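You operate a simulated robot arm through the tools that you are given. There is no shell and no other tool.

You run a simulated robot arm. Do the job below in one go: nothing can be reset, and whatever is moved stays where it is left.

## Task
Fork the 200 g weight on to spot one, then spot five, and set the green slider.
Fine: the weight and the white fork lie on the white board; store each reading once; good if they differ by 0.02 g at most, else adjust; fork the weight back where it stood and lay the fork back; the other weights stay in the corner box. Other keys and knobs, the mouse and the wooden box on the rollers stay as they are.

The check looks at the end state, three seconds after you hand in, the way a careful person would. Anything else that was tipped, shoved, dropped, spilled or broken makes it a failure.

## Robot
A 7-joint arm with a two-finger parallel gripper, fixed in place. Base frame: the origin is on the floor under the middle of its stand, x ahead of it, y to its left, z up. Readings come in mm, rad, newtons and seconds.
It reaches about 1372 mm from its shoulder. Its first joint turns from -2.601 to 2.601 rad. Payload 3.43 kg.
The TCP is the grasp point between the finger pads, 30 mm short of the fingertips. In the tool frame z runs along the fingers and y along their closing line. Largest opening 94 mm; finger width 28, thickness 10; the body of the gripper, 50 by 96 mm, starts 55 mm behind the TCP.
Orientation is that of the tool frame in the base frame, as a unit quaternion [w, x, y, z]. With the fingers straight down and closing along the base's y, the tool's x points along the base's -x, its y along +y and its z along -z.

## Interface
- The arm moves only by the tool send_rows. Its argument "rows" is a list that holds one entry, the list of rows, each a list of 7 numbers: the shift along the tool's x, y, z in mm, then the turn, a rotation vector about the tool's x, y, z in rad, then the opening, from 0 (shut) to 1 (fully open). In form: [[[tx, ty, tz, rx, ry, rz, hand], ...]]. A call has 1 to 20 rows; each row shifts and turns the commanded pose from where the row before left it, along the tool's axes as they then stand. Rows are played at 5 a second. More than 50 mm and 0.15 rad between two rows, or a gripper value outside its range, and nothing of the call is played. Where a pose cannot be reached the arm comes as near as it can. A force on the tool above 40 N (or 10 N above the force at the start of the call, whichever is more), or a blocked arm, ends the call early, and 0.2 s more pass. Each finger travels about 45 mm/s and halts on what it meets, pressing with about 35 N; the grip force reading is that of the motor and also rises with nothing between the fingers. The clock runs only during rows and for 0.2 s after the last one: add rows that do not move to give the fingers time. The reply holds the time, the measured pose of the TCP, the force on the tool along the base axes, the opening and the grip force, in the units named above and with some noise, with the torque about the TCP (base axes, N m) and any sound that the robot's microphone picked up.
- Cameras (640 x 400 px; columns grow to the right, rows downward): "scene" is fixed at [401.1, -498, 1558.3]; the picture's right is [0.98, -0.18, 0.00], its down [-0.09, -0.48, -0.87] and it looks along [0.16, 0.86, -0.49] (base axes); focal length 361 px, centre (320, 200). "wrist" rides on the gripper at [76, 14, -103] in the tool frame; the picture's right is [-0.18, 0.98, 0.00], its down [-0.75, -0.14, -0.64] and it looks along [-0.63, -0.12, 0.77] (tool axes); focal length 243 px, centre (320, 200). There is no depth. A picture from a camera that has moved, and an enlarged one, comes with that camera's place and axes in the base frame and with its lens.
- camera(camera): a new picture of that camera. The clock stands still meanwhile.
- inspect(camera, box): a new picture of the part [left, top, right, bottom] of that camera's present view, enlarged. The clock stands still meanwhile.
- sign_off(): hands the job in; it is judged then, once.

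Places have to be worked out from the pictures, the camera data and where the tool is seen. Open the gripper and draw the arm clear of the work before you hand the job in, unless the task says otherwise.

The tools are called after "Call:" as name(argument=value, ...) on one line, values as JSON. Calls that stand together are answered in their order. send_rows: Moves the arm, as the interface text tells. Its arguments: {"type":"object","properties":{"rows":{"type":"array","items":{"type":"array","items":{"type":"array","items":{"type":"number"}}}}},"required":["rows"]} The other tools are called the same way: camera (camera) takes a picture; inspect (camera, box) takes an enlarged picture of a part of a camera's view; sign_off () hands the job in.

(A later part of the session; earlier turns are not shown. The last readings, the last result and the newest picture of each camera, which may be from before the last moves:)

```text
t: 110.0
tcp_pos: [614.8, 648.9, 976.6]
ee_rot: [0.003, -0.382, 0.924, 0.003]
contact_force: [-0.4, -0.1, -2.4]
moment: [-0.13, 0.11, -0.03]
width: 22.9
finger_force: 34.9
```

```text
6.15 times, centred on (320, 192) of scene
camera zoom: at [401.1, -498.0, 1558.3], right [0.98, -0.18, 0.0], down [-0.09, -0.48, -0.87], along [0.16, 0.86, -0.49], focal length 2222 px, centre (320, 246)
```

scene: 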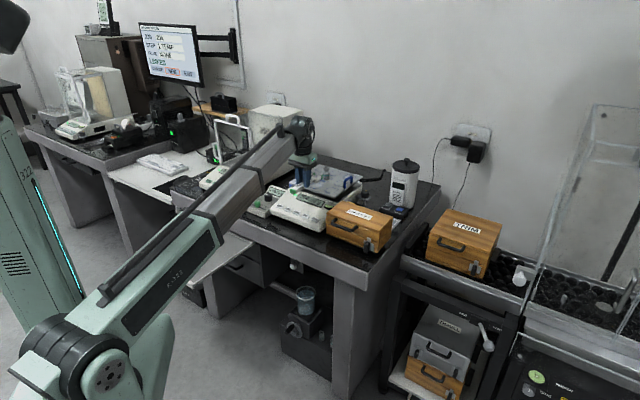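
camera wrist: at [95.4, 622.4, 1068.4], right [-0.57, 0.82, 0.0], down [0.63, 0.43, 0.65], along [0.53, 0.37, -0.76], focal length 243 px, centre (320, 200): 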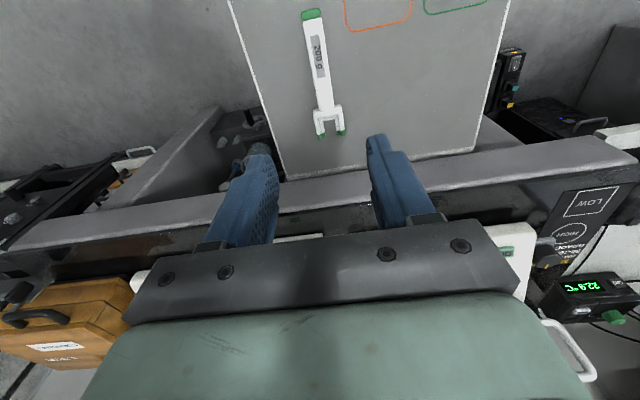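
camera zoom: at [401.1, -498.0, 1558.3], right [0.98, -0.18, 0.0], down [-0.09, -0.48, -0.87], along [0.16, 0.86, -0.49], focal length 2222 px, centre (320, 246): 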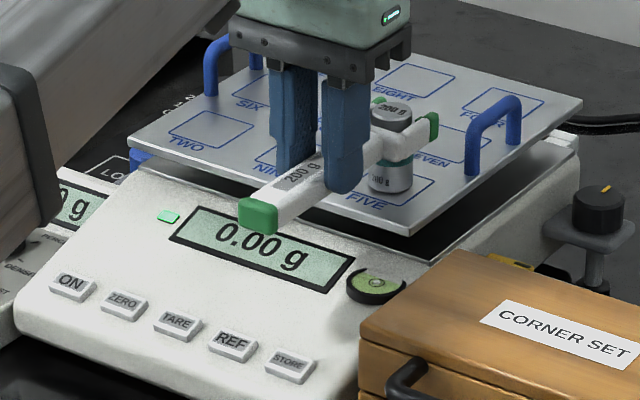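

Still hanging, display 0.00 g. I lower 1.2 mm in steps until it takes the load.

Call:
send_rows(rows=[[[0, 0, 0.6, 0, 0, 0, 0], [0, 0, 0.6, 0, 0, 0, 0], [0, 0, 0, 0, 0, 0, 0], [0, 0, 0, 0, 0, 0, 0]]])

Call:
inspect(camera="scene", box=[270, 160, 370, 225])

```text
t: 111.0
tcp_pos: [614.5, 648.9, 975.3]
ee_rot: [0.003, -0.383, 0.924, 0.003]
contact_force: [0.6, 0.7, -1.4]
moment: [-0.01, 0.04, 0.0]
width: 22.8
finger_force: 34.5
```

```text
6.15 times, centred on (320, 192) of scene
camera zoom: at [401.1, -498.0, 1558.3], right [0.98, -0.18, 0.0], down [-0.09, -0.48, -0.87], along [0.16, 0.86, -0.49], focal length 2222 px, centre (320, 246)
```

zoom: 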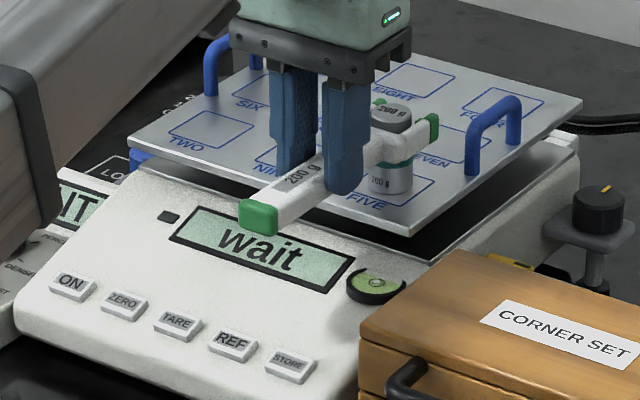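

Touch-down. I lower 2.4 mm more so the fork is free in the neck gap, and check the reading.

Call:
send_rows(rows=[[[0, 0, 0.8, 0, 0, 0, 0], [0, 0, 0.8, 0, 0, 0, 0], [0, 0, 0.8, 0, 0, 0, 0], [0, 0, 0, 0, 0, 0, 0], [0, 0, 0, 0, 0, 0, 0], [0, 0, 0, 0, 0, 0, 0]]])

Call:
inspect(camera="scene", box=[270, 160, 370, 225])

Call:
inspect(camera="scene", box=[312, 170, 352, 195])

```text
t: 112.4
tcp_pos: [614.4, 650.4, 972.9]
ee_rot: [0.002, -0.382, 0.924, 0.004]
contact_force: [-0.4, 0.0, -1.3]
moment: [0.0, 0.04, -0.02]
width: 22.8
finger_force: 34.9
```

```text
6.15 times, centred on (320, 192) of scene
camera zoom: at [401.1, -498.0, 1558.3], right [0.98, -0.18, 0.0], down [-0.09, -0.48, -0.87], along [0.16, 0.86, -0.49], focal length 2222 px, centre (320, 246)
```

zoom: 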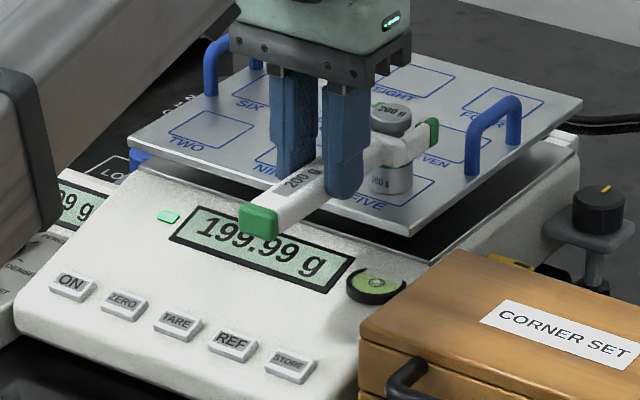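

```text
16.00 times, centred on (332, 182) of scene
camera zoom: at [401.1, -498.0, 1558.3], right [0.98, -0.18, 0.0], down [-0.09, -0.48, -0.87], along [0.16, 0.86, -0.49], focal length 5778 px, centre (128, 480)
```

zoom: 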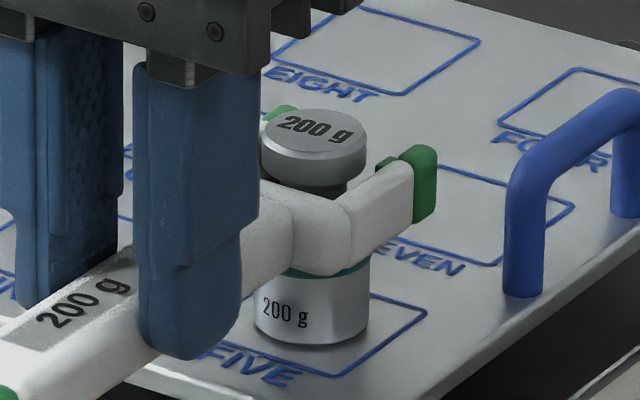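

It reads 199.99 g, stable. I withdraw the fork 12 mm at constant height and check that the weight and reading stay.

Call:
send_rows(rows=[[[3, 0, -0.023, 0, 0, 0, 0], [3, 0, -0.023, 0, 0, 0, 0], [3, 0, -0.023, 0, 0, 0, 0], [3, 0, -0.023, 0, 0, 0, 0], [0, 0, 0, 0, 0, 0, 0], [0, 0, 0, 0, 0, 0, 0]]])

Call:
inspect(camera="scene", box=[270, 160, 370, 225])

Call:
inspect(camera="scene", box=[312, 170, 352, 195])

```text
t: 113.8
tcp_pos: [605.8, 641.4, 973.8]
ee_rot: [0.002, -0.383, 0.924, 0.003]
contact_force: [0.0, -0.6, -0.4]
moment: [-0.02, 0.01, -0.03]
width: 22.9
finger_force: 35.3
```

```text
6.15 times, centred on (320, 192) of scene
camera zoom: at [401.1, -498.0, 1558.3], right [0.98, -0.18, 0.0], down [-0.09, -0.48, -0.87], along [0.16, 0.86, -0.49], focal length 2222 px, centre (320, 246)
```

zoom: 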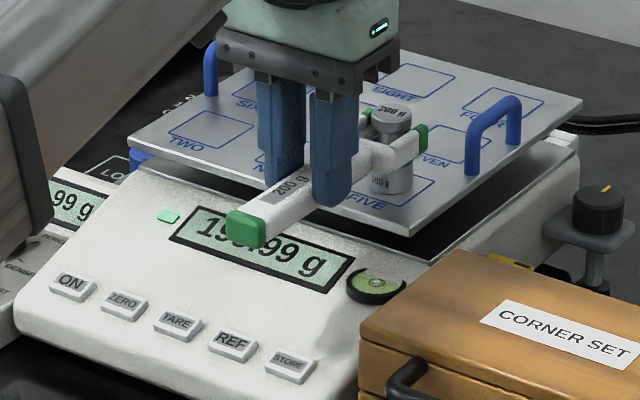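

```text
16.00 times, centred on (332, 182) of scene
camera zoom: at [401.1, -498.0, 1558.3], right [0.98, -0.18, 0.0], down [-0.09, -0.48, -0.87], along [0.16, 0.86, -0.49], focal length 5778 px, centre (128, 480)
```

zoom: 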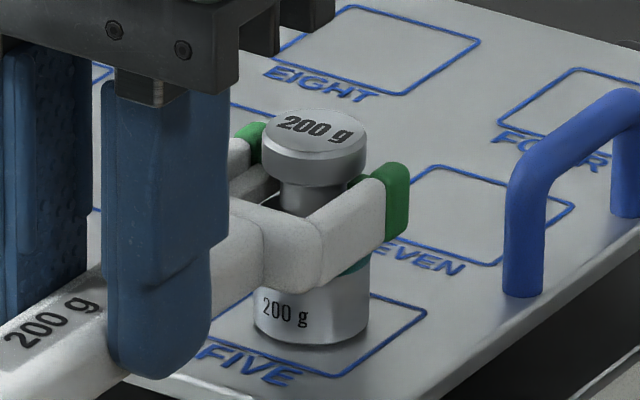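

Steady. I withdraw another 14 mm.

Call:
send_rows(rows=[[[3, 0, -0.023, 0, 0, 0, 0], [3, 0, -0.023, 0, 0, 0, 0], [4, 0, -0.03, 0, 0, 0, 0], [4, 0, -0.03, 0, 0, 0, 0], [0, 0, 0, 0, 0, 0, 0], [0, 0, 0, 0, 0, 0, 0]]])

Call:
inspect(camera="scene", box=[270, 160, 370, 225])

Call:
inspect(camera="scene", box=[312, 170, 352, 195])

```text
t: 115.2
tcp_pos: [595.0, 629.8, 974.0]
ee_rot: [0.002, -0.382, 0.924, 0.003]
contact_force: [-0.3, 0.7, -1.4]
moment: [0.0, 0.0, 0.01]
width: 22.9
finger_force: 35.6
```

```text
6.15 times, centred on (320, 192) of scene
camera zoom: at [401.1, -498.0, 1558.3], right [0.98, -0.18, 0.0], down [-0.09, -0.48, -0.87], along [0.16, 0.86, -0.49], focal length 2222 px, centre (320, 246)
```

zoom: 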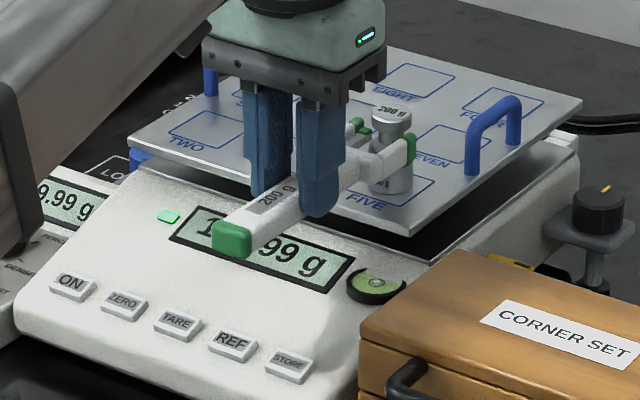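

```text
16.00 times, centred on (332, 182) of scene
camera zoom: at [401.1, -498.0, 1558.3], right [0.98, -0.18, 0.0], down [-0.09, -0.48, -0.87], along [0.16, 0.86, -0.49], focal length 5778 px, centre (128, 480)
```

zoom: 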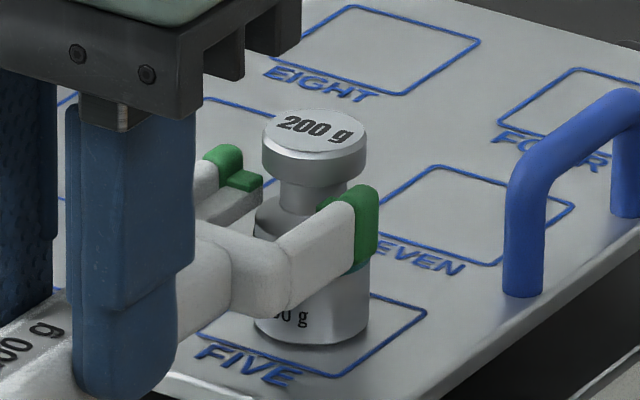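

The fork is out of the neck and the reading stays at 199.99 g. I back out fully and carry the fork back above its resting place.

Call:
send_rows(rows=[[[5, 0, 0, 0, 0, 0, 0], [9, 0, 0, 0, 0, 0, 0], [12, 0, 0, 0, 0, 0, 0], [14, 0, 0, 0, 0, 0, 0], [14, 0, 0, 0, 0, 0, 0], [19.1, 28, 0, 0, 0, 0, 0], [19.1, 28, 0, 0, 0, 0, 0], [19.1, 28, 0, 0, 0, 0, 0], [19.1, 28, 0, 0, 0, 0, 0], [19.1, 28, 0, 0, 0, 0, 0], [19.1, 28, 0, 0, 0, 0, 0], [19.1, 28, 0, 0, 0, 0, 0], [19.1, 28, 0, 0, 0, 0, 0], [19.1, 28, 0, 0, 0, 0, 0], [19.1, 28, 0, 0, 0, 0, 0], [19.1, 28, 0, 0, 0, 0, 0], [19.3, 28.1, 0, 0, 0, 0, 0], [0, 0, 0, 0, 0, 0, 0], [0, 0, 0, 0, 0, 0, 0]]])

Call:
inspect(camera="scene", box=[250, 150, 370, 230])

Call:
send_rows(rows=[[[0, 0, 0, 0, 0, 0, 0]]])

```text
t: 119.2
tcp_pos: [158.4, 667.3, 971.1]
ee_rot: [0.003, -0.383, 0.924, 0.002]
contact_force: [2.1, -0.5, -0.8]
moment: [0.01, 0.04, 0.03]
width: 23.3
finger_force: 35.0
```

```text
5.00 times, centred on (310, 190) of scene
camera zoom: at [401.1, -498.0, 1558.3], right [0.98, -0.18, 0.0], down [-0.09, -0.48, -0.87], along [0.16, 0.86, -0.49], focal length 1806 px, centre (370, 250)
```

zoom: 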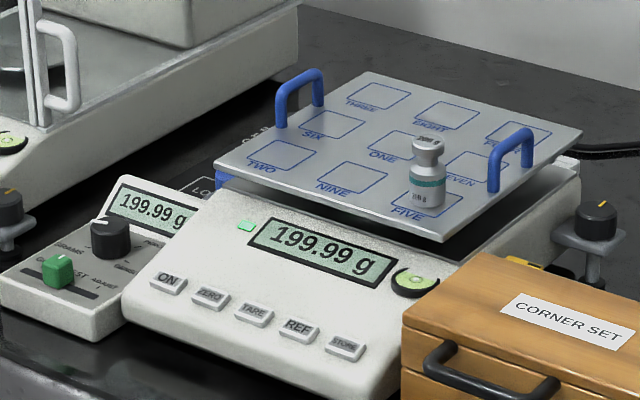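

```text
t: 119.6
tcp_pos: [159.3, 667.6, 971.3]
ee_rot: [0.002, -0.383, 0.924, 0.003]
contact_force: [-0.3, -0.4, -2.1]
moment: [-0.05, -0.01, 0.02]
width: 23.1
finger_force: 34.5
```

Both spots read: ONE 200.00 g, FIVE 199.99 g — 0.01 g apart, so the slider belongs at GOOD. First I lower the fork to its place.

Call:
send_rows(rows=[[[0.5, 0.6, 10, 0, 0, 0, 0], [0, 0, 25, 0, 0, 0, 0], [0, 0, 30, 0, 0, 0, 0], [0, 0, 30, 0, 0, 0, 0], [0, 0, 30, 0, 0, 0, 0], [0, 0, 30, 0, 0, 0, 0], [0, 0, 30, 0, 0, 0, 0], [0, 0, 25, 0, 0, 0, 0], [0, 0, 17, 0, 0, 0, 0], [0, 0, 10, 0, 0, 0, 0], [0, 0, 5, 0, 0, 0, 0], [0, 0, 1.5, 0, 0, 0, 0], [0, 0, 0, 0, 0, 0, 0], [0, 0, 0, 0, 0, 0, 0]]])

Call:
inspect(camera="scene", box=[170, 210, 240, 270])

```text
t: 122.6
tcp_pos: [159.0, 668.8, 729.6]
ee_rot: [0.002, -0.383, 0.924, 0.003]
contact_force: [-0.1, -0.5, -0.7]
moment: [0.0, 0.0, 0.01]
width: 23.0
finger_force: 35.2
```

```text
6.67 times, centred on (205, 240) of scene
camera zoom: at [401.1, -498.0, 1558.3], right [0.98, -0.18, 0.0], down [-0.09, -0.48, -0.87], along [0.16, 0.86, -0.49], focal length 2408 px, centre (1087, -67)
```

zoom: 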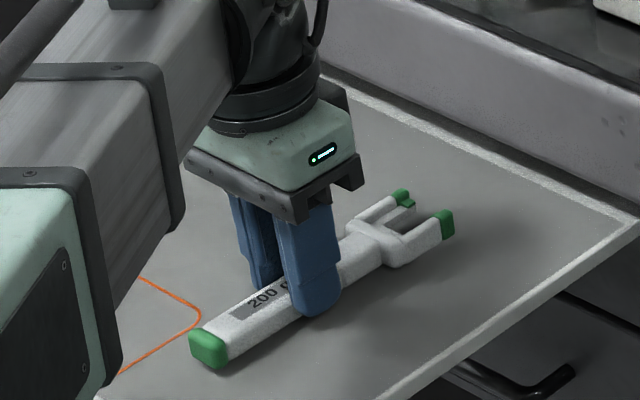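

About 4–5 mm remain; I lower in small steps to contact.

Call:
send_rows(rows=[[[0, 0, 2, 0, 0, 0, 0], [0, 0, 1, 0, 0, 0, 0], [0, 0, 0.7, 0, 0, 0, 0], [0, 0, 0.5, 0, 0, 0, 0], [0, 0, 0, 0, 0, 0, 0], [0, 0, 0, 0, 0, 0, 0]]])

```text
t: 124.0
tcp_pos: [157.8, 668.5, 725.1]
ee_rot: [0.003, -0.383, 0.924, 0.003]
contact_force: [-0.9, 0.9, 5.0]
moment: [0.37, -0.42, 0.08]
width: 23.0
finger_force: 35.0
```

The tips rest on the board with about 5–6 N. I ease up slightly and open the fingers slowly.

Call:
send_rows(rows=[[[0, 0, -0.2, 0, 0, 0, 0], [0, 0, 0, 0, 0, 0, 0.25], [0, 0, 0, 0, 0, 0, 0.27], [0, 0, 0, 0, 0, 0, 0.3], [0, 0, 0, 0, 0, 0, 0.4], [0, 0, 0, 0, 0, 0, 0.55], [0, 0, 0, 0, 0, 0, 0.6], [0, 0, 0, 0, 0, 0, 0.6], [0, 0, 0, 0, 0, 0, 0.6]]])

Call:
inspect(camera="scene", box=[170, 210, 240, 270])

```text
t: 126.0
tcp_pos: [158.0, 669.4, 725.8]
ee_rot: [0.002, -0.382, 0.924, 0.003]
contact_force: [0.5, -0.1, 0.1]
moment: [0.01, 0.03, 0.0]
width: 56.3
finger_force: 0.1
```

```text
6.67 times, centred on (205, 240) of scene
camera zoom: at [401.1, -498.0, 1558.3], right [0.98, -0.18, 0.0], down [-0.09, -0.48, -0.87], along [0.16, 0.86, -0.49], focal length 2408 px, centre (1087, -67)
```

zoom: 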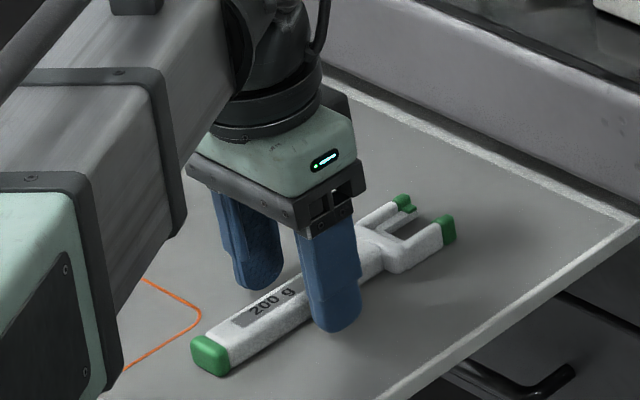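

The fork lies back in its place. I raise the hand, shut the fingers and travel to above STORE as before.

Call:
send_rows(rows=[[[0, 0, -10, 0, 0, 0, 0.6], [0, 0, -20, 0, 0, 0, 0.6], [0, 0, -30, 0, 0, 0, 0.6], [0, 0, -30, 0, 0, 0, 0.6], [0, 0, -30, 0, 0, 0, 0.6], [0, 0, -30, 0, 0, 0, 0.3], [0, 0, -30, 0, 0, 0, 0], [0, 0, -30, 0, 0, 0, 0], [0, 0, -30, 0, 0, 0, 0], [-18.7, -31.8, 0, 0, 0, 0, 0], [-18.7, -31.8, 0, 0, 0, 0, 0], [-18.7, -31.8, 0, 0, 0, 0, 0], [-18.7, -31.8, 0, 0, 0, 0, 0], [-18.7, -31.8, 0, 0, 0, 0, 0], [-18.7, -31.8, 0, 0, 0, 0, 0], [-18.7, -31.8, 0, 0, 0, 0, 0], [-18.7, -31.8, 0, 0, 0, 0, 0], [-18.7, -31.8, 0, 0, 0, 0, 0], [-18.7, -31.8, 0, 0, 0, 0, 0], [-18.7, -32.2, 0, 0, 0, 0, 0]]])

Call:
inspect(camera="scene", box=[250, 140, 360, 235])

Call:
inspect(camera="scene", box=[160, 210, 240, 275])

```text
t: 130.2
tcp_pos: [552.0, 566.0, 963.8]
ee_rot: [0.003, -0.383, 0.924, 0.003]
contact_force: [1.2, -0.3, 0.4]
moment: [0.03, 0.02, -0.01]
width: 0.0
finger_force: 32.6
```

```text
4.21 times, centred on (305, 188) of scene
camera zoom: at [401.1, -498.0, 1558.3], right [0.98, -0.18, 0.0], down [-0.09, -0.48, -0.87], along [0.16, 0.86, -0.49], focal length 1521 px, centre (383, 253)
```

zoom: 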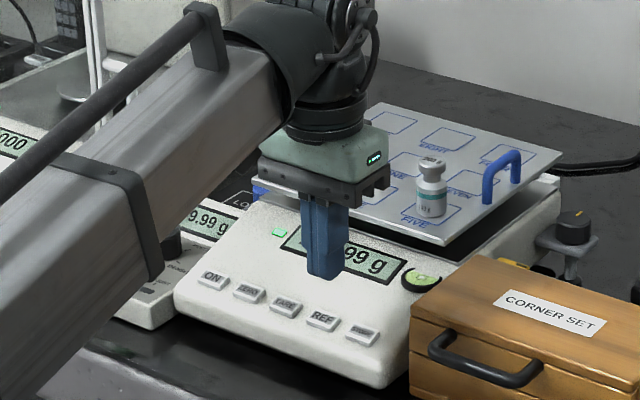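

```text
6.15 times, centred on (200, 242) of scene
camera zoom: at [401.1, -498.0, 1558.3], right [0.98, -0.18, 0.0], down [-0.09, -0.48, -0.87], along [0.16, 0.86, -0.49], focal length 2222 px, centre (1058, -62)
```

zoom: 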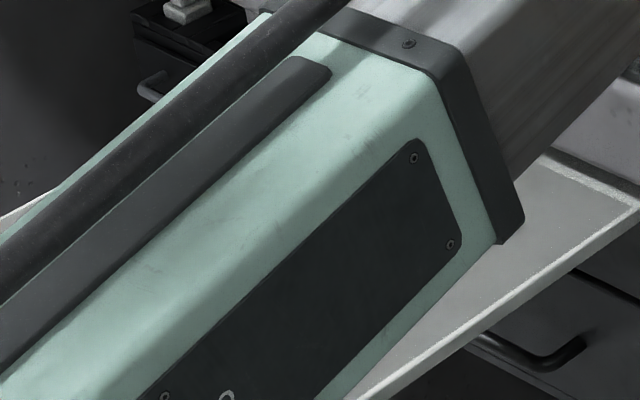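

Display reads 199.99 g with the weight on FIVE. I tilt and approach STORE exactly as the first time, to about 7 mm off.

Call:
send_rows(rows=[[[0, 0, 0, 0, -0.14, 0, 0], [0, 0, 0, 0, -0.14, 0, 0], [-6, 0.2, 23, 0, 0, 0, 0], [-6, 0.2, 23, 0, 0, 0, 0], [-5.8, 0, 23, 0, 0, 0, 0], [0, 0, 6, 0, 0, 0, 0], [0, 0, 6, 0, 0, 0, 0], [0, 0, 4, 0, 0, 0, 0], [0, 0, 0, 0, 0, 0, 0], [0, 0, 0, 0, 0, 0, 0]]])

Call:
inspect(camera="scene", box=[295, 195, 335, 225])

Call:
inspect(camera="wrist", box=[270, 90, 420, 210])

```text
t: 132.4
tcp_pos: [579.3, 596.4, 890.1]
ee_rot: [0.132, -0.379, 0.914, 0.056]
contact_force: [-0.1, -0.2, -0.2]
moment: [0.04, -0.01, 0.01]
width: 0.0
finger_force: 33.0
```

```text
13.33 times, centred on (315, 210) of scene
camera zoom: at [401.1, -498.0, 1558.3], right [0.98, -0.18, 0.0], down [-0.09, -0.48, -0.87], along [0.16, 0.86, -0.49], focal length 4815 px, centre (387, 67)
```

zoom: 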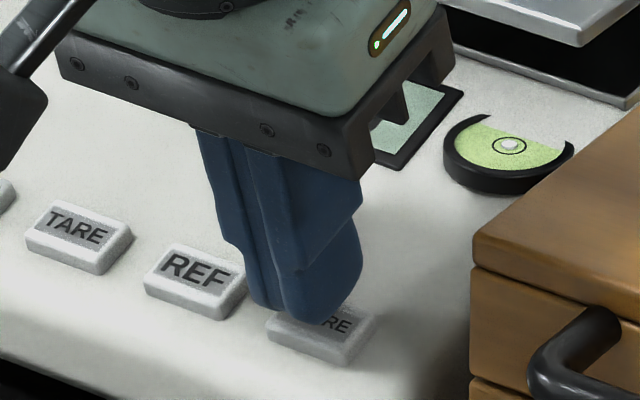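

```text
3.33 times, centred on (345, 150) of wrist
camera zoom: at [497.7, 532.9, 966.8], right [-0.57, 0.82, 0.05], down [0.48, 0.28, 0.83], along [0.66, 0.5, -0.56], focal length 809 px, centre (237, 367)
```

zoom: 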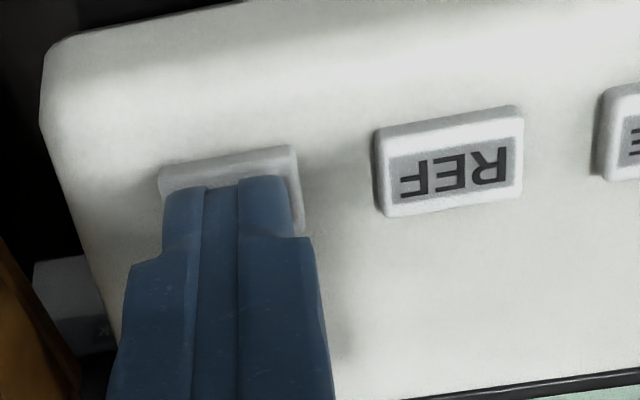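

Lined up on STORE. I advance 8 mm toward it.

Call:
send_rows(rows=[[[0, 0, 3, 0, 0, 0, 0], [0, 0, 3, 0, 0, 0, 0], [0, 0, 2, 0, 0, 0, 0], [0, 0, 0, 0, 0, 0, 0]]])

Call:
camera(camera="wrist")

```text
t: 133.4
tcp_pos: [581.6, 596.8, 881.1]
ee_rot: [0.131, -0.379, 0.914, 0.056]
contact_force: [-0.8, 1.0, -0.2]
moment: [-0.02, 0.0, -0.04]
width: 0.2
finger_force: 33.4
```

```text
taken
camera wrist: at [499.4, 534.6, 958.7], right [-0.57, 0.82, 0.05], down [0.48, 0.28, 0.83], along [0.66, 0.5, -0.56], focal length 243 px, centre (320, 200)
```

wrist: 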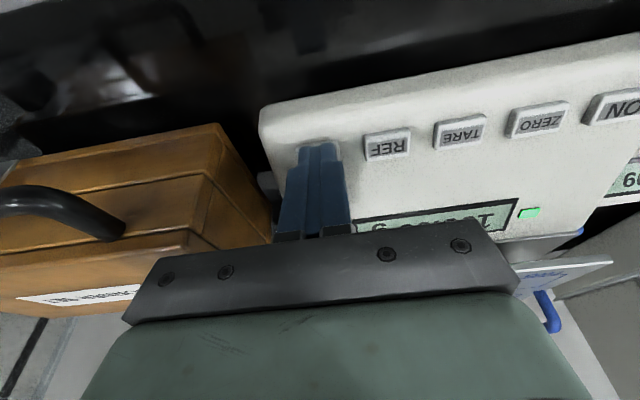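

Just above the key. I press on in very small steps.

Call:
send_rows(rows=[[[0, 0, 0.8, 0, 0, 0, 0], [0, 0, 0.5, 0, 0, 0, 0]]])

```text
t: 134.0
tcp_pos: [582.1, 596.8, 879.7]
ee_rot: [0.131, -0.379, 0.914, 0.057]
contact_force: [0.7, 0.4, 2.4]
moment: [0.01, -0.01, -0.03]
width: 0.0
finger_force: 32.8
heard: click
```

Click heard again at 2.4 N. I look at the displays at this instant for any store confirmation.

Call:
inspect(camera="wrist", box=[340, 80, 640, 250])

Call:
inspect(camera="scene", box=[130, 10, 230, 90])

Call:
inspect(camera="scene", box=[270, 170, 350, 230])

```text
2.13 times, centred on (490, 165) of wrist
camera zoom: at [499.5, 534.8, 957.4], right [-0.57, 0.82, 0.05], down [0.48, 0.28, 0.83], along [0.66, 0.5, -0.56], focal length 518 px, centre (-43, 275)
```

zoom: 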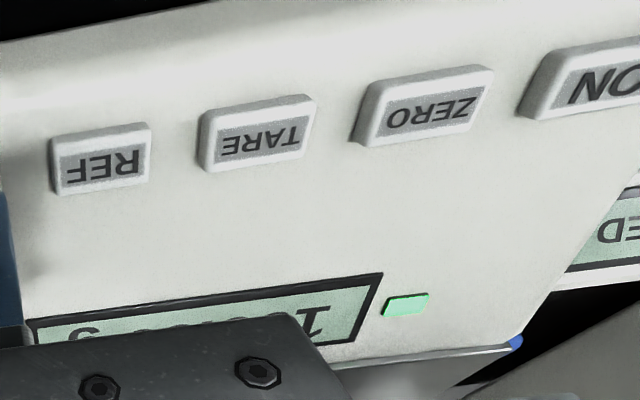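

```text
5.00 times, centred on (180, 50) of scene
camera zoom: at [401.1, -498.0, 1558.3], right [0.98, -0.18, 0.0], down [-0.09, -0.48, -0.87], along [0.16, 0.86, -0.49], focal length 1806 px, centre (1020, 950)
```

zoom: 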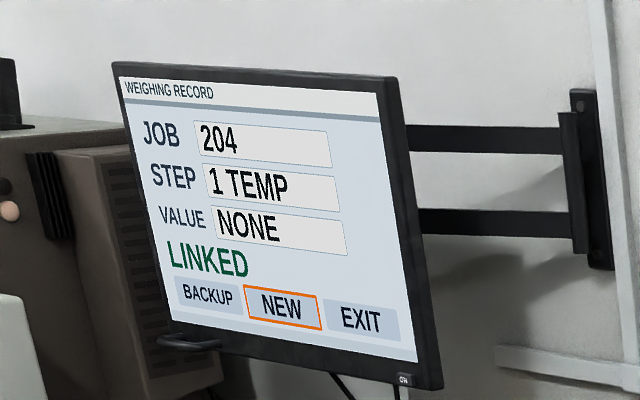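

```text
6.67 times, centred on (310, 200) of scene
camera zoom: at [401.1, -498.0, 1558.3], right [0.98, -0.18, 0.0], down [-0.09, -0.48, -0.87], along [0.16, 0.86, -0.49], focal length 2408 px, centre (387, 200)
```

zoom: 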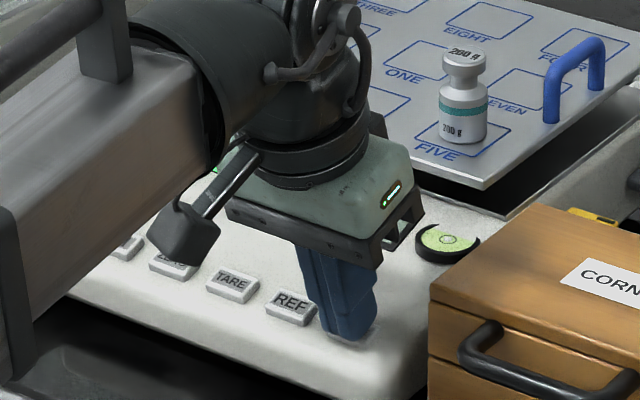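

The side display shows "…ED" (STORED), so the click does register a store — both readings are stored once. I retract straight away.

Call:
send_rows(rows=[[[0, 0, -3, 0, 0, 0, 0], [0, 0, -6, 0, 0, 0, 0], [0, 0, -10, 0, 0, 0, 0], [0, 0, -15, 0, 0, 0, 0], [0, 0, -20, 0, 0, 0, 0], [8.6, 0, -20.1, 0, 0, 0, 0], [8.6, 0, -20.1, 0, 0, 0, 0], [0, 0, 0, 0, 0.14, 0, 0], [0, 0, 0, 0, 0.14, 0, 0], [0, 0, 0, 0, 0, 0, 0], [0, 0, 0, 0, 0, 0, 0]]])

Call:
camera(camera="wrist")

Call:
inspect(camera="scene", box=[235, 175, 315, 230])

```text
t: 136.4
tcp_pos: [551.0, 567.1, 965.0]
ee_rot: [0.002, -0.382, 0.924, 0.002]
contact_force: [-0.3, -0.8, -0.1]
moment: [-0.01, 0.02, -0.01]
width: 0.0
finger_force: 32.7
```

```text
taken
camera wrist: at [486.9, 521.8, 1067.9], right [-0.57, 0.82, 0.0], down [0.63, 0.43, 0.65], along [0.53, 0.37, -0.76], focal length 243 px, centre (320, 200)
```

wrist: 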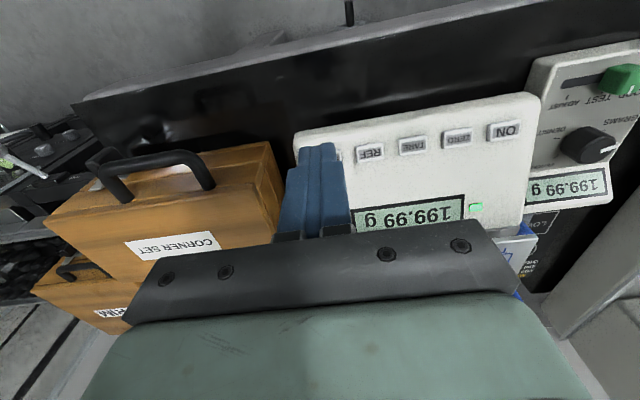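

```text
7.27 times, centred on (275, 202) of scene
camera zoom: at [401.1, -498.0, 1558.3], right [0.98, -0.18, 0.0], down [-0.09, -0.48, -0.87], along [0.16, 0.86, -0.49], focal length 2626 px, centre (647, 182)
```

zoom: 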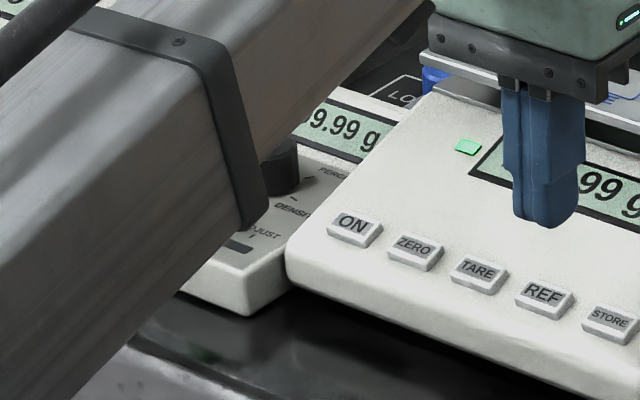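

Both displays read 199.99 g, and the keys look undisturbed. Next I move toward the slider box to examine the green slider and its scale.

Call:
send_rows(rows=[[[6.8, 35.6, 0, 0, 0, 0, 0], [6.8, 35.6, 0, 0, 0, 0, 0], [6.8, 35.6, 0, 0, 0, 0, 0], [6.8, 35.6, 0, 0, 0, 0, 0], [6.8, 35.6, 0, 0, 0, 0, 0], [6.6, 35.6, 0, 0, 0, 0, 0], [0, 0, 0, 0, 0, 0, 0], [0, 0, 0, 0, 0, 0, 0]]])

Call:
camera(camera="wrist")

Call:
inspect(camera="wrist", box=[300, 80, 460, 220])

Call:
inspect(camera="scene", box=[240, 180, 290, 220])

```text
t: 138.2
tcp_pos: [370.8, 688.5, 966.1]
ee_rot: [0.002, -0.383, 0.924, 0.003]
contact_force: [-0.2, -0.7, -0.4]
moment: [-0.02, -0.04, -0.03]
width: 0.0
finger_force: 33.4
```

```text
taken
camera wrist: at [306.8, 644.4, 1068.1], right [-0.57, 0.82, 0.0], down [0.63, 0.43, 0.65], along [0.53, 0.37, -0.76], focal length 243 px, centre (320, 200)
```

wrist: 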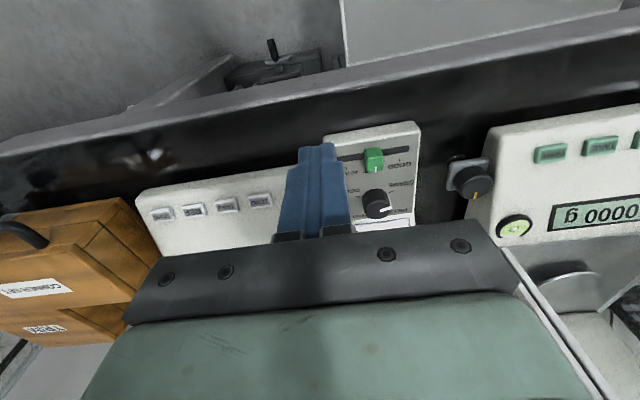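

```text
2.86 times, centred on (380, 150) of wrist
camera zoom: at [306.8, 644.4, 1068.1], right [-0.57, 0.82, 0.0], down [0.63, 0.43, 0.65], along [0.53, 0.37, -0.76], focal length 693 px, centre (149, 343)
```

zoom: 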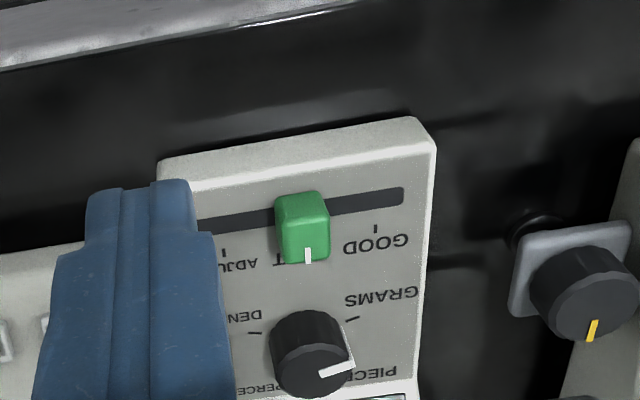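

```text
10.00 times, centred on (265, 200) of scene
camera zoom: at [401.1, -498.0, 1558.3], right [0.98, -0.18, 0.0], down [-0.09, -0.48, -0.87], along [0.16, 0.86, -0.49], focal length 3611 px, centre (870, 200)
```

zoom: 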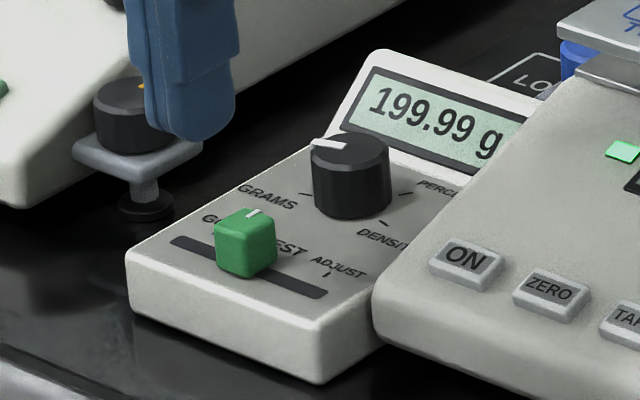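

The slider stands at TEST; GOOD is 30 mm further left (ticks at u ≈ −302.4 GOOD, −272 TEST, −242 ADJUST), slot at v ≈ 818, panel z ≈ 829, block top ≈ 849. I open the fingers to ~42 mm and move above the slider block.

Call:
send_rows(rows=[[[-17.2, 11.9, 0, 0, 0, 0, 0.2], [-17.2, 11.9, 0, 0, 0, 0, 0.45], [-17.2, 11.9, 0, 0, 0, 0, 0.45], [-17.4, 11.8, 0, 0, 0, 0, 0.45], [0, 0, 20, 0, 0, 0, 0.45], [0, 0, 20, 0, 0, 0, 0.45], [0, 0, 15, 0, 0, 0, 0.45], [0, 0, 10, 0, 0, 0, 0.45], [0, 0, 0, 0, 0, 0, 0.45], [0, 0, 0, 0, 0, 0, 0.45]]])

Call:
camera(camera="wrist")

Call:
inspect(camera="wrist", box=[240, 80, 400, 240])

Call:
inspect(camera="scene", box=[235, 170, 295, 220])

```text
t: 140.4
tcp_pos: [385.9, 771.9, 900.8]
ee_rot: [0.003, -0.383, 0.924, 0.002]
contact_force: [0.1, 0.3, 0.5]
moment: [-0.01, -0.02, -0.03]
width: 42.3
finger_force: 0.0
```

```text
taken
camera wrist: at [322.6, 727.0, 1003.4], right [-0.57, 0.82, 0.0], down [0.63, 0.43, 0.65], along [0.53, 0.37, -0.76], focal length 243 px, centre (320, 200)
```

wrist: 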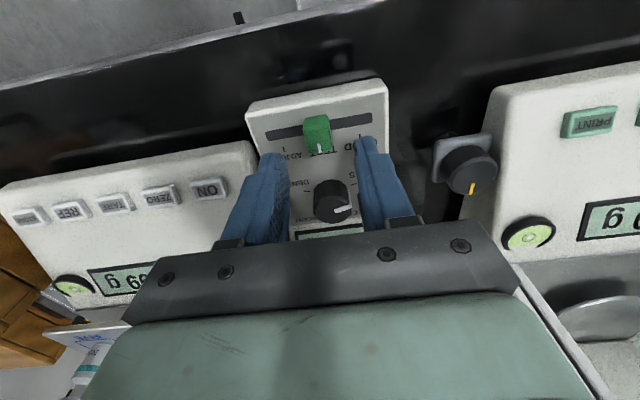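

```text
2.50 times, centred on (320, 160) of wrist
camera zoom: at [322.6, 727.0, 1003.4], right [-0.57, 0.82, 0.0], down [0.63, 0.43, 0.65], along [0.53, 0.37, -0.76], focal length 606 px, centre (320, 300)
```

zoom: 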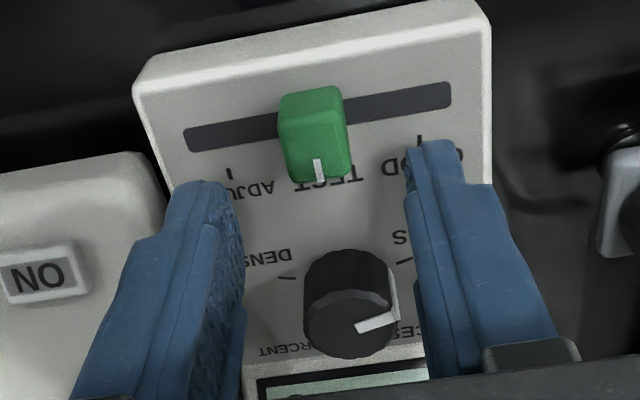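

```text
8.00 times, centred on (265, 195) of scene
camera zoom: at [401.1, -498.0, 1558.3], right [0.98, -0.18, 0.0], down [-0.09, -0.48, -0.87], along [0.16, 0.86, -0.49], focal length 2889 px, centre (760, 240)
```

zoom: 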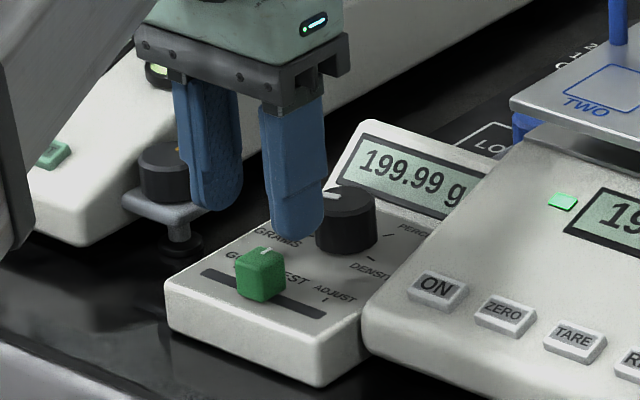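

The hand is centred over the block (block u ≈ −271.2, GOOD tick u ≈ −301.3). I lower so the fingertips straddle it about 6–7 mm above the panel.

Call:
send_rows(rows=[[[0, -1, 12, 0, 0, 0, 0.45], [0, 0, 10, 0, 0, 0, 0.45], [0, 0, 7, 0, 0, 0, 0.45], [0, 0, 4, 0, 0, 0, 0.45], [0, 0, 0, 0, 0, 0, 0.45], [0, 0, 0, 0, 0, 0, 0.45]]])

Call:
inspect(camera="wrist", box=[240, 60, 400, 240])

Call:
inspect(camera="scene", box=[240, 175, 290, 215])

```text
t: 141.8
tcp_pos: [386.0, 771.4, 867.8]
ee_rot: [0.002, -0.383, 0.924, 0.002]
contact_force: [0.4, -0.6, -0.5]
moment: [0.0, -0.01, 0.03]
width: 42.3
finger_force: 0.0
```

```text
2.22 times, centred on (320, 150) of wrist
camera zoom: at [323.3, 726.5, 970.5], right [-0.57, 0.82, 0.0], down [0.63, 0.43, 0.65], along [0.53, 0.37, -0.76], focal length 539 px, centre (320, 311)
```

zoom: 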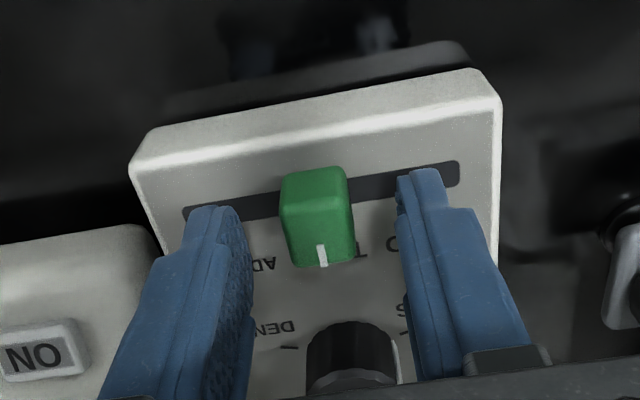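

```text
10.00 times, centred on (265, 195) of scene
camera zoom: at [401.1, -498.0, 1558.3], right [0.98, -0.18, 0.0], down [-0.09, -0.48, -0.87], along [0.16, 0.86, -0.49], focal length 3611 px, centre (870, 250)
```

zoom: 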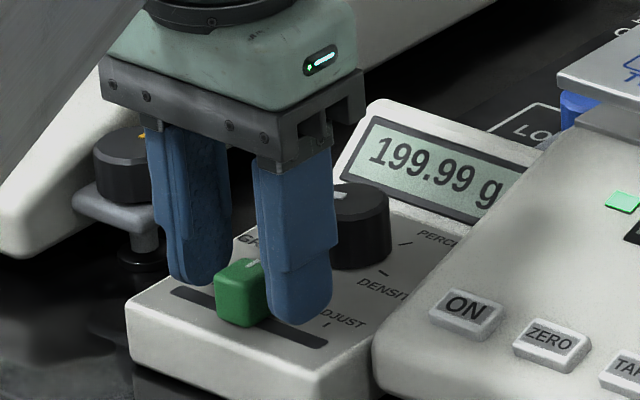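

The fingers straddle the slider without touching panel or knob. I close gently on the block.

Call:
send_rows(rows=[[[0, 0, 0, 0, 0, 0, 0.36], [0, 0, 0, 0, 0, 0, 0.3], [0, 0, 0, 0, 0, 0, 0.25], [0, 0, 0, 0, 0, 0, 0.21], [0, 0, 0, 0, 0, 0, 0.17], [0, 0, 0, 0, 0, 0, 0.12], [0, 0, 0, 0, 0, 0, 0.1]]])

Call:
inspect(camera="wrist", box=[240, 60, 400, 240])

Call:
inspect(camera="scene", box=[240, 175, 290, 215])

```text
t: 143.4
tcp_pos: [387.3, 771.6, 868.9]
ee_rot: [0.002, -0.382, 0.924, 0.003]
contact_force: [-0.1, 0.2, 0.3]
moment: [-0.05, -0.03, -0.02]
width: 16.9
finger_force: 44.8
```

```text
2.22 times, centred on (320, 150) of wrist
camera zoom: at [323.3, 726.5, 970.6], right [-0.57, 0.82, 0.0], down [0.63, 0.43, 0.65], along [0.53, 0.37, -0.76], focal length 539 px, centre (320, 311)
```

zoom: 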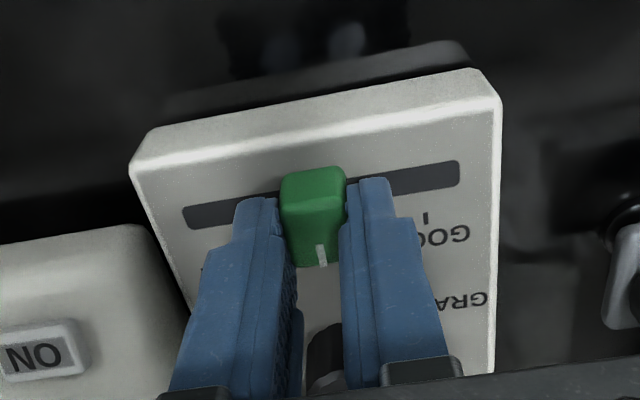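

```text
10.00 times, centred on (265, 195) of scene
camera zoom: at [401.1, -498.0, 1558.3], right [0.98, -0.18, 0.0], down [-0.09, -0.48, -0.87], along [0.16, 0.86, -0.49], focal length 3611 px, centre (870, 250)
```

zoom: 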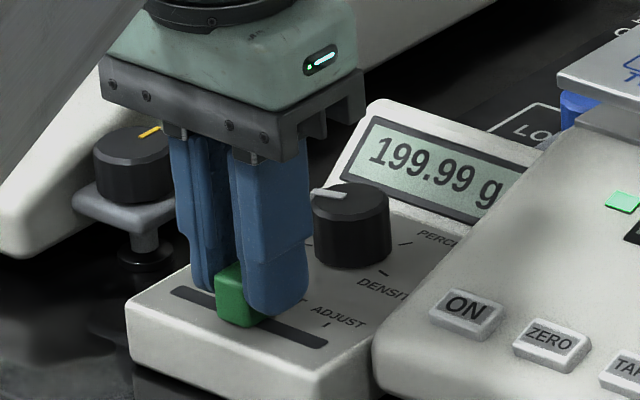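

Gripped (17 mm block). I slide it 15 mm toward GOOD and check clearances and progress.

Call:
send_rows(rows=[[[0, 3, 0, 0, 0, 0, 0.1], [0, 4, 0, 0, 0, 0, 0.1], [0, 4, 0, 0, 0, 0, 0.1], [0, 4, 0, 0, 0, 0, 0.1], [0, 0, 0, 0, 0, 0, 0.1]]])

Call:
inspect(camera="wrist", box=[240, 60, 400, 240])

Call:
inspect(camera="scene", box=[240, 175, 290, 215])

```text
t: 144.6
tcp_pos: [376.3, 782.3, 868.7]
ee_rot: [0.003, -0.383, 0.924, 0.003]
contact_force: [-1.4, -1.4, -1.7]
moment: [0.02, -0.14, 0.0]
width: 16.9
finger_force: 45.1
```

```text
2.22 times, centred on (320, 150) of wrist
camera zoom: at [312.7, 737.1, 970.6], right [-0.57, 0.82, 0.0], down [0.63, 0.43, 0.65], along [0.53, 0.37, -0.76], focal length 539 px, centre (320, 311)
```

zoom: 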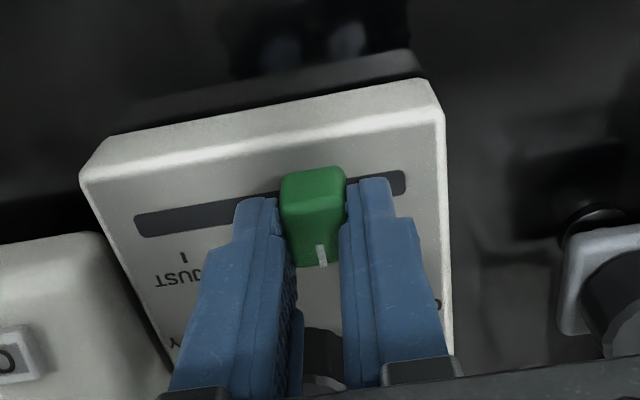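

```text
10.00 times, centred on (265, 195) of scene
camera zoom: at [401.1, -498.0, 1558.3], right [0.98, -0.18, 0.0], down [-0.09, -0.48, -0.87], along [0.16, 0.86, -0.49], focal length 3611 px, centre (870, 250)
```

zoom: 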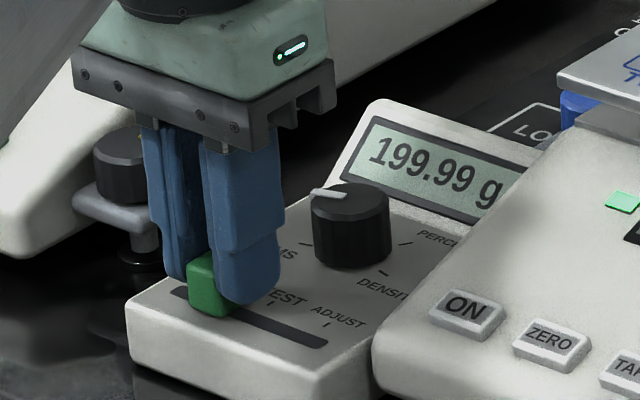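

Sliding freely and the box hasn't moved. I slide the remaining 15 mm.

Call:
send_rows(rows=[[[0, 4, 0, 0, 0, 0, 0.1], [0, 4, 0, 0, 0, 0, 0.1], [0, 4, 0, 0, 0, 0, 0.1], [0, 3, 0, 0, 0, 0, 0.1], [0, 0, 0, 0, 0, 0, 0.1]]])

Call:
inspect(camera="wrist", box=[240, 60, 400, 240])

Call:
inspect(camera="scene", box=[240, 175, 290, 215])

```text
t: 145.8
tcp_pos: [366.4, 792.1, 868.3]
ee_rot: [0.002, -0.383, 0.924, 0.001]
contact_force: [-3.4, -2.8, -5.4]
moment: [-0.06, -0.05, -0.01]
width: 16.6
finger_force: 45.5
```

```text
2.22 times, centred on (320, 150) of wrist
camera zoom: at [302.0, 747.9, 970.7], right [-0.57, 0.82, 0.0], down [0.63, 0.43, 0.65], along [0.53, 0.37, -0.76], focal length 539 px, centre (320, 311)
```

zoom: 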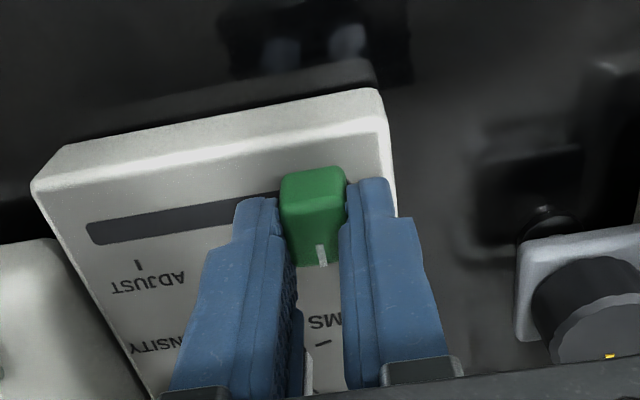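

```text
10.00 times, centred on (265, 195) of scene
camera zoom: at [401.1, -498.0, 1558.3], right [0.98, -0.18, 0.0], down [-0.09, -0.48, -0.87], along [0.16, 0.86, -0.49], focal length 3611 px, centre (870, 250)
```

zoom: 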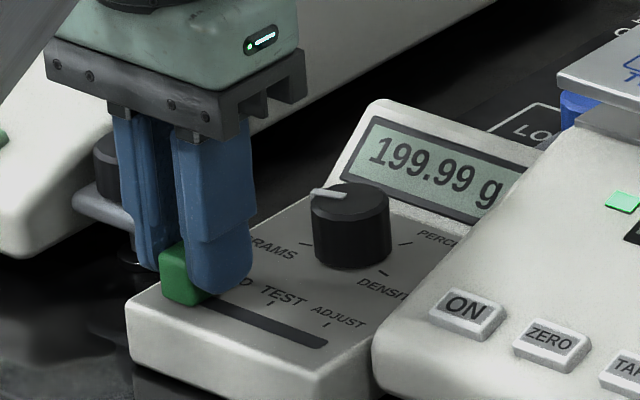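

The slider is at about u = −301.7, on the GOOD mark by my measurements. I open the fingers and raise to verify.

Call:
send_rows(rows=[[[0, 0, 0, 0, 0, 0, 0.2], [0, 0, 0, 0, 0, 0, 0.3], [0, 0, 0, 0, 0, 0, 0.45], [0, 0, 0, 0, 0, 0, 0.45], [0, 0, -5, 0, 0, 0, 0.45], [0, 0, -15, 0, 0, 0, 0.45], [0, 0, -20, 0, 0, 0, 0.45], [0, 0, -20, 0, 0, 0, 0.45], [0, 0, 0, 0, 0, 0, 0.45]]])

Call:
inspect(camera="wrist", box=[220, 60, 420, 240])

Call:
inspect(camera="scene", box=[240, 175, 290, 215])

```text
t: 147.8
tcp_pos: [364.8, 791.3, 929.2]
ee_rot: [0.002, -0.383, 0.924, 0.003]
contact_force: [-0.1, 0.5, -1.0]
moment: [0.01, -0.01, 0.01]
width: 42.2
finger_force: 0.0
```

```text
2.22 times, centred on (320, 150) of wrist
camera zoom: at [302.0, 747.4, 1030.8], right [-0.57, 0.82, 0.0], down [0.63, 0.43, 0.65], along [0.53, 0.37, -0.76], focal length 539 px, centre (320, 311)
```

zoom: 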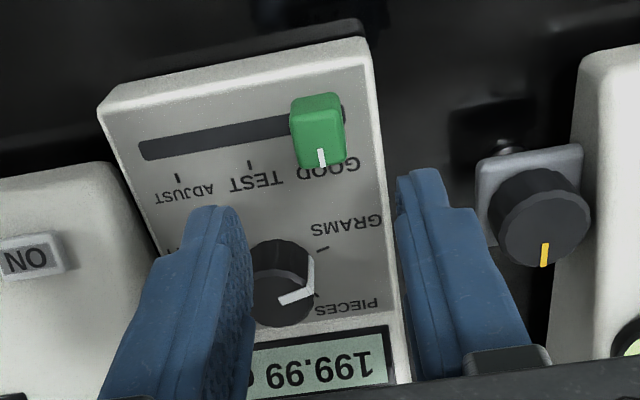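

```text
10.00 times, centred on (265, 195) of scene
camera zoom: at [401.1, -498.0, 1558.3], right [0.98, -0.18, 0.0], down [-0.09, -0.48, -0.87], along [0.16, 0.86, -0.49], focal length 3611 px, centre (870, 250)
```

zoom: 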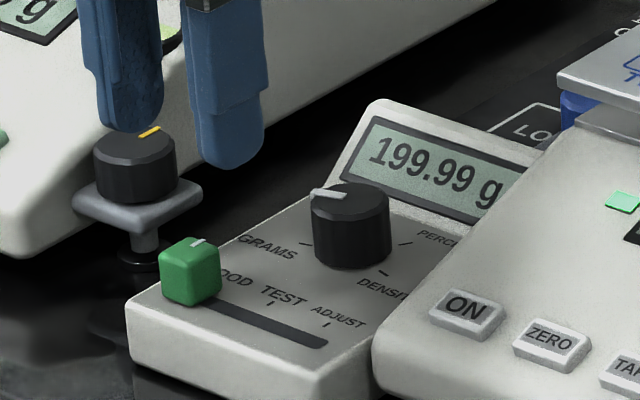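

The pointer sits on GOOD (mark u ≈ −301.4, tick ≈ −301.1). Now I return to above the fork to fetch the weight back.

Call:
send_rows(rows=[[[0, 0, -18, 0, 0, 0, 0.45], [0, 0, -20, 0, 0, 0, 0.5], [26, 6.4, 0, 0, 0, 0, 0.6], [26, 6.4, 0, 0, 0, 0, 0.6], [26, 6.4, 0, 0, 0, 0, 0.6], [26, 6.4, 0, 0, 0, 0, 0.6], [26, 6.4, 0, 0, 0, 0, 0.6], [26, 6.4, 0, 0, 0, 0, 0.6], [26, 6.4, 0, 0, 0, 0, 0.6], [26, 6.6, 0, 0, 0, 0, 0.6], [26, 6.6, 0, 0, 0, 0, 0.6], [0, 0, 0, 0, 0, 0, 0.6], [0, 0, 0, 0, 0, 0, 0.6]]])

Call:
inspect(camera="wrist", box=[220, 0, 420, 180])

Call:
send_rows(rows=[[[0, 0, 0, 0, 0, 0, 0.6]]])

```text
t: 150.6
tcp_pos: [158.4, 667.1, 965.4]
ee_rot: [0.003, -0.382, 0.924, 0.003]
contact_force: [0.2, -0.3, 0.4]
moment: [0.01, 0.0, -0.03]
width: 56.2
finger_force: 0.1
```

```text
2.22 times, centred on (320, 90) of wrist
camera zoom: at [94.8, 622.6, 1067.8], right [-0.57, 0.82, 0.0], down [0.63, 0.43, 0.65], along [0.53, 0.37, -0.76], focal length 539 px, centre (320, 444)
```

zoom: 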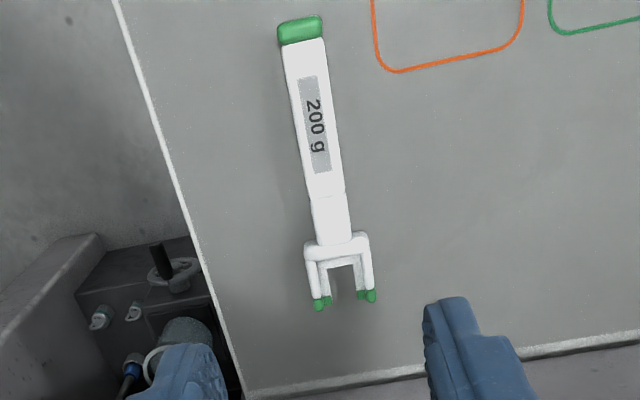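

```text
t: 151.0
tcp_pos: [158.6, 667.8, 964.2]
ee_rot: [0.002, -0.383, 0.924, 0.003]
contact_force: [-0.2, -0.4, 0.5]
moment: [-0.01, 0.02, -0.03]
width: 56.5
finger_force: 0.0
```

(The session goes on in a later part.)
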